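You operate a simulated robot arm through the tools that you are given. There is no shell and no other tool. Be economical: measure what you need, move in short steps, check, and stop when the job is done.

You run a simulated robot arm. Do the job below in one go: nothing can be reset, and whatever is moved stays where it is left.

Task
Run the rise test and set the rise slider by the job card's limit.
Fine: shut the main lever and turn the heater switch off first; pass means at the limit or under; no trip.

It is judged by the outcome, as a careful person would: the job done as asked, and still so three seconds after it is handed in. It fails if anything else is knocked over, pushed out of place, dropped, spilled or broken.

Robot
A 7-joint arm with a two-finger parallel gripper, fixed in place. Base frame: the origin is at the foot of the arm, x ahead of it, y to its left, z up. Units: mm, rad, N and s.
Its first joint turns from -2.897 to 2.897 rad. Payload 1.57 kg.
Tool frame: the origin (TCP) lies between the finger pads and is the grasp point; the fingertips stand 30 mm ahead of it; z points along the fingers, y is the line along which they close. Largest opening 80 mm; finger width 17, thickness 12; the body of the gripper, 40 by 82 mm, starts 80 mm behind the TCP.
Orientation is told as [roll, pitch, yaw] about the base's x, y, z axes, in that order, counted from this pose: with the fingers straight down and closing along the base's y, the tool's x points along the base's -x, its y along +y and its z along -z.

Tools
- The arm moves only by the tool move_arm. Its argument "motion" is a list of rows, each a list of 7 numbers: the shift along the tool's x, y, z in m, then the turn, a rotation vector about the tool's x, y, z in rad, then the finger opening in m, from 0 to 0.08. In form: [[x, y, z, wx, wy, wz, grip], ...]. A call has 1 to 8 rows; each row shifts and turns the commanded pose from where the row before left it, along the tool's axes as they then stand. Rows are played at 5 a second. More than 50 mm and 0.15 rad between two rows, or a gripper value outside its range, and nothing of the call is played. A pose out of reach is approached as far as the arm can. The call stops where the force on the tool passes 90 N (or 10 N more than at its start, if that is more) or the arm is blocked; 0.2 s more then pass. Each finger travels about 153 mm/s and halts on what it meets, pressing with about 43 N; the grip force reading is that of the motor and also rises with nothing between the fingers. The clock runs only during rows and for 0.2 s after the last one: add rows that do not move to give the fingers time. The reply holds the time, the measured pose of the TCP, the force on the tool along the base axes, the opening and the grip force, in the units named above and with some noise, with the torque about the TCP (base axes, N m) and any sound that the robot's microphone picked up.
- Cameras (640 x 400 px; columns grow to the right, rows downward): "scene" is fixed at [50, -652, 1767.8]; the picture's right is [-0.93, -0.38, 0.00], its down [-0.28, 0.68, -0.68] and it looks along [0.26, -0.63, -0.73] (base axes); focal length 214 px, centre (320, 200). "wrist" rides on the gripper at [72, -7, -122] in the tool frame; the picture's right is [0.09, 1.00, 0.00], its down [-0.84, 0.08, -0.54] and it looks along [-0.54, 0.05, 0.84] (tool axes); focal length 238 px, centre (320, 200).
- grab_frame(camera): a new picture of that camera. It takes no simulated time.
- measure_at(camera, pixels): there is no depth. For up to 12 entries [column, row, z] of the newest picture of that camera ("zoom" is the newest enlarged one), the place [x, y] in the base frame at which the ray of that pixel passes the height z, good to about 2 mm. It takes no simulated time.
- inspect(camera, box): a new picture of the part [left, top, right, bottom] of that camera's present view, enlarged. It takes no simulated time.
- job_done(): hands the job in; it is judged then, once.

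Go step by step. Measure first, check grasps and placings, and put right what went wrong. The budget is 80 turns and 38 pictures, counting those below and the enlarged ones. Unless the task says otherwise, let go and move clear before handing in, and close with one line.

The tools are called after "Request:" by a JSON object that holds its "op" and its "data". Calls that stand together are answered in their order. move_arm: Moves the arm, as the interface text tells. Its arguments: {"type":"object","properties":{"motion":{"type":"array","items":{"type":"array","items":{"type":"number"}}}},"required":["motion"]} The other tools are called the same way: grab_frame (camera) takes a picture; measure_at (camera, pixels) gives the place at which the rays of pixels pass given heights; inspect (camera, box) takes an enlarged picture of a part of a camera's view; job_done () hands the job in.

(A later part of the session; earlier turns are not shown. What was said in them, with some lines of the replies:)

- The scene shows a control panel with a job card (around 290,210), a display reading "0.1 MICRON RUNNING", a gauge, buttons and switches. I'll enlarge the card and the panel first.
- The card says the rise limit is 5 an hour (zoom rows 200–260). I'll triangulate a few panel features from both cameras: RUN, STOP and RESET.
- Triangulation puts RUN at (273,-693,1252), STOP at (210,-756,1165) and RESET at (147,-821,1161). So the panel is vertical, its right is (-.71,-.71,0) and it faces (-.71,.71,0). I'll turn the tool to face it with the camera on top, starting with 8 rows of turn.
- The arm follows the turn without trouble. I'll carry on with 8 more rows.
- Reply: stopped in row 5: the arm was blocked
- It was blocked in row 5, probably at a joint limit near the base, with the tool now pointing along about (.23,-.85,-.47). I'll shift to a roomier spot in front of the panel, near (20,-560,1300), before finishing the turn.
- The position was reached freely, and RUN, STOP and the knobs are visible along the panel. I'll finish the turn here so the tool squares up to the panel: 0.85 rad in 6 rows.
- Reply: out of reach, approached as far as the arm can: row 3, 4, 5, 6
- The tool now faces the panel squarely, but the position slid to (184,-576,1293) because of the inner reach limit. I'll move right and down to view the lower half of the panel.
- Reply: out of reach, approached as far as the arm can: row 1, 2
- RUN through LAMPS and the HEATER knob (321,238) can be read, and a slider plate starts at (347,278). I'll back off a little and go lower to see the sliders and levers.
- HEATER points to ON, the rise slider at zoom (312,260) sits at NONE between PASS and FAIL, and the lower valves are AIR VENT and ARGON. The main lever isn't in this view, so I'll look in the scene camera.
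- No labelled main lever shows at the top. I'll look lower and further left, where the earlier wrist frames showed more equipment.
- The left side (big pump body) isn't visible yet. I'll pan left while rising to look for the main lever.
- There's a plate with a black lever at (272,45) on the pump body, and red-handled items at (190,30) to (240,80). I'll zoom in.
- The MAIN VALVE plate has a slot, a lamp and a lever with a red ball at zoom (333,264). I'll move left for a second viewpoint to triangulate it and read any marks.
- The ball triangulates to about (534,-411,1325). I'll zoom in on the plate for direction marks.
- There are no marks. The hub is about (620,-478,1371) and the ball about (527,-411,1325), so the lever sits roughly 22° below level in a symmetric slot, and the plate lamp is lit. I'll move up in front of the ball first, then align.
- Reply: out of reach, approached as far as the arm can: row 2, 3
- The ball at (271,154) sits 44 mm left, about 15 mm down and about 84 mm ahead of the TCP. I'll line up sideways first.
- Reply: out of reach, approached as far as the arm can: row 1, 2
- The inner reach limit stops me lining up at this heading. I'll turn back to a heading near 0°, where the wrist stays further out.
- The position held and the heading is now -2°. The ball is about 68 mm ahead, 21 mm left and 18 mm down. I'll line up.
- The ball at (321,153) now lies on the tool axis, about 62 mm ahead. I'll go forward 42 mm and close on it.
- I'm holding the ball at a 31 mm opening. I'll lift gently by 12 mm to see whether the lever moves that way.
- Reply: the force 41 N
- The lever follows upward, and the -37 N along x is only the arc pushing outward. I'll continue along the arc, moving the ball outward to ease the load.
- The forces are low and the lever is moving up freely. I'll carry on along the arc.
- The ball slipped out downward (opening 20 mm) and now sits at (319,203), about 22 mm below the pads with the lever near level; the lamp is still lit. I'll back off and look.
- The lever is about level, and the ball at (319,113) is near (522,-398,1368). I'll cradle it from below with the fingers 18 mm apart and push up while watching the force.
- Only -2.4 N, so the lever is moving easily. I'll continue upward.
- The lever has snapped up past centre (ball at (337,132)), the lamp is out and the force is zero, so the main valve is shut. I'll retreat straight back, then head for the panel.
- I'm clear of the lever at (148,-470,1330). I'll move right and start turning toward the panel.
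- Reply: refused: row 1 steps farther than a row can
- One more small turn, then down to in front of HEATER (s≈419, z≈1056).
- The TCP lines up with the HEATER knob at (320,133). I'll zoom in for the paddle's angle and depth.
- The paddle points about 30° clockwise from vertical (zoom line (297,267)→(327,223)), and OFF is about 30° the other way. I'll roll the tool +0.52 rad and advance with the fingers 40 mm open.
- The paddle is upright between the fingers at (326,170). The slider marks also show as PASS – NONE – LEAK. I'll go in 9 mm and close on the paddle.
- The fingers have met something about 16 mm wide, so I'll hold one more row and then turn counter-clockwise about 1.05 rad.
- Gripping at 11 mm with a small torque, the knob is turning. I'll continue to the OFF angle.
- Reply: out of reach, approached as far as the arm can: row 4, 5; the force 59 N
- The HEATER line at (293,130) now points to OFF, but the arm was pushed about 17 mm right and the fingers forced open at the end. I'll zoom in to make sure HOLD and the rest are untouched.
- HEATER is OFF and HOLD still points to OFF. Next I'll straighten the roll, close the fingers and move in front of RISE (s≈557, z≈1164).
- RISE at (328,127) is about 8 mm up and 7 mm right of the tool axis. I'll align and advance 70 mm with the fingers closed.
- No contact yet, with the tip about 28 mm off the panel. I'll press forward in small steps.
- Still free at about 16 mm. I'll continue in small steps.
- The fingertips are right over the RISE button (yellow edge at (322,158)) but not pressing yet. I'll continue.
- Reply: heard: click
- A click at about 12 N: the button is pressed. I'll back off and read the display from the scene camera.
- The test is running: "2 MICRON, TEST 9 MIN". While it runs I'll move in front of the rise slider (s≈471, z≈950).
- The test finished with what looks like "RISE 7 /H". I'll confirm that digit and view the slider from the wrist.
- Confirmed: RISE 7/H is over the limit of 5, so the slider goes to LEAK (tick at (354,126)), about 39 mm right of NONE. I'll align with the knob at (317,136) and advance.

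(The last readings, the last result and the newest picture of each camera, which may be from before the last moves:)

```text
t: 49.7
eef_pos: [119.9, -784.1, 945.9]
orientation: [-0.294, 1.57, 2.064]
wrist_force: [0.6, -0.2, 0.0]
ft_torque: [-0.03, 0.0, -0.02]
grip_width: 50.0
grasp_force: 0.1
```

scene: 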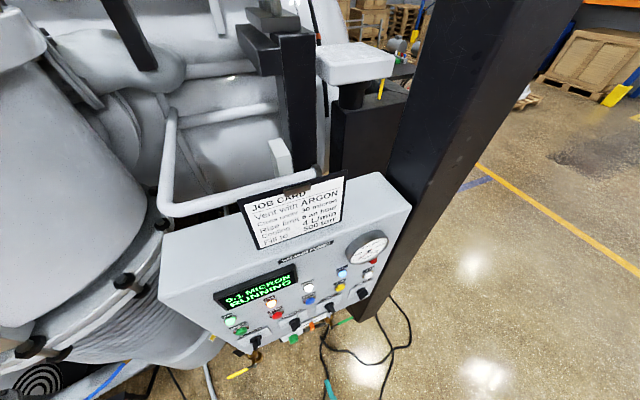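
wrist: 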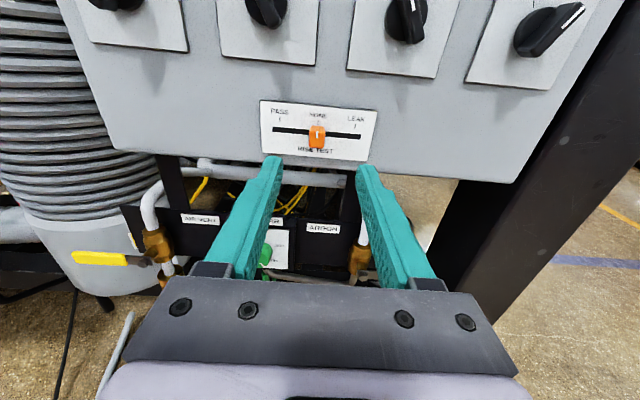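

No contact yet. I'll go in 6 mm more, then close on the slider knob.

Request:
{"op": "move_arm", "data": {"motion": [[0, 0, 0.006, 0, 0, 0, 0.05], [0, 0, 0, 0, 0, 0, 0.03], [0, 0, 0, 0, 0, 0, 0.005], [0, 0, 0, 0, 0, 0, 0.005], [0, 0, 0, 0, 0, 0, 0.005]]}}

```text
t: 50.9
eef_pos: [123.6, -788.1, 946.6]
orientation: [-0.356, 1.569, 1.998]
wrist_force: [-0.8, -0.5, -0.6]
ft_torque: [0.02, 0.08, -0.01]
grip_width: 15.6
grasp_force: 30.9
```

I'm holding the knob at 15.6 mm. I'll slide it 39 mm right to LEAK.

Request:
{"op": "move_arm", "data": {"motion": [[0, 0.01, 0, 0, 0, 0, 0.005], [0, 0.01, 0, 0, 0, 0, 0.005], [0, 0.01, 0, 0, 0, 0, 0.005], [0, 0.009, 0, 0, 0, 0, 0.005], [0, 0, 0, 0, 0, 0, 0.005]]}}

```text
t: 52.1
eef_pos: [96.3, -814.5, 946.1]
orientation: [0.839, 1.571, -3.085]
wrist_force: [-8.0, 5.8, 11.3]
ft_torque: [-0.18, -0.19, -0.01]
grip_width: 15.3
grasp_force: 31.4
```

The knob slid 38 mm with little force. I'll release, back straight out and check.

Request:
{"op": "move_arm", "data": {"motion": [[0, 0, 0, 0, 0, 0, 0.03], [0, 0, 0, 0, 0, 0, 0.05], [0, 0, 0, 0, 0, 0, 0.05], [0, 0, -0.03, 0, 0, 0, 0.05], [0, 0, -0.04, 0, 0, 0, 0.05], [0, 0, -0.04, 0, 0, 0, 0.05]]}}

Request:
{"op": "inspect", "data": {"camera": "wrist", "box": [200, 20, 400, 180]}}

```text
t: 53.5
eef_pos: [20.3, -737.9, 945.5]
orientation: [-0.389, 1.569, 1.968]
wrist_force: [0.2, 0.2, -0.2]
ft_torque: [-0.03, -0.02, 0.02]
grip_width: 50.2
grasp_force: 0.1
```

```text
2.50 times, centred on (300, 100) of wrist
```

zoom: 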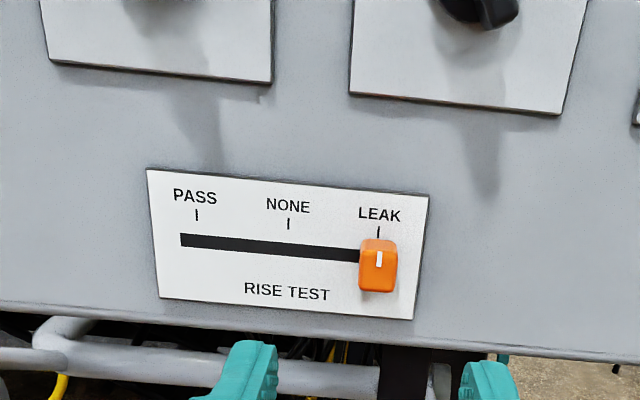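

The slider knob sits under the LEAK tick (zoom (378,262)). I'll use the last picture for a final look at the panel.

Request:
{"op": "inspect", "data": {"camera": "scene", "box": [205, 225, 405, 350]}}

```text
3.20 times, centred on (305, 288) of scene
```

zoom: 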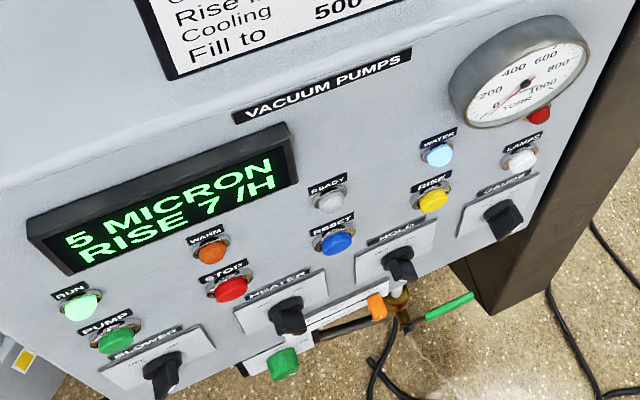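

The display still reads RISE 7/H with no trip shown, the slider is at LEAK and the arm is clear, so I'm handing in.

Request:
{"op": "job_done", "data": {}}

```text
The job is handed in.
```

I shut the main lever, turned the heater off and ran the rise test; it read 7 an hour against the card's limit of 5, so the rise slider is set to LEAK, with no trip.
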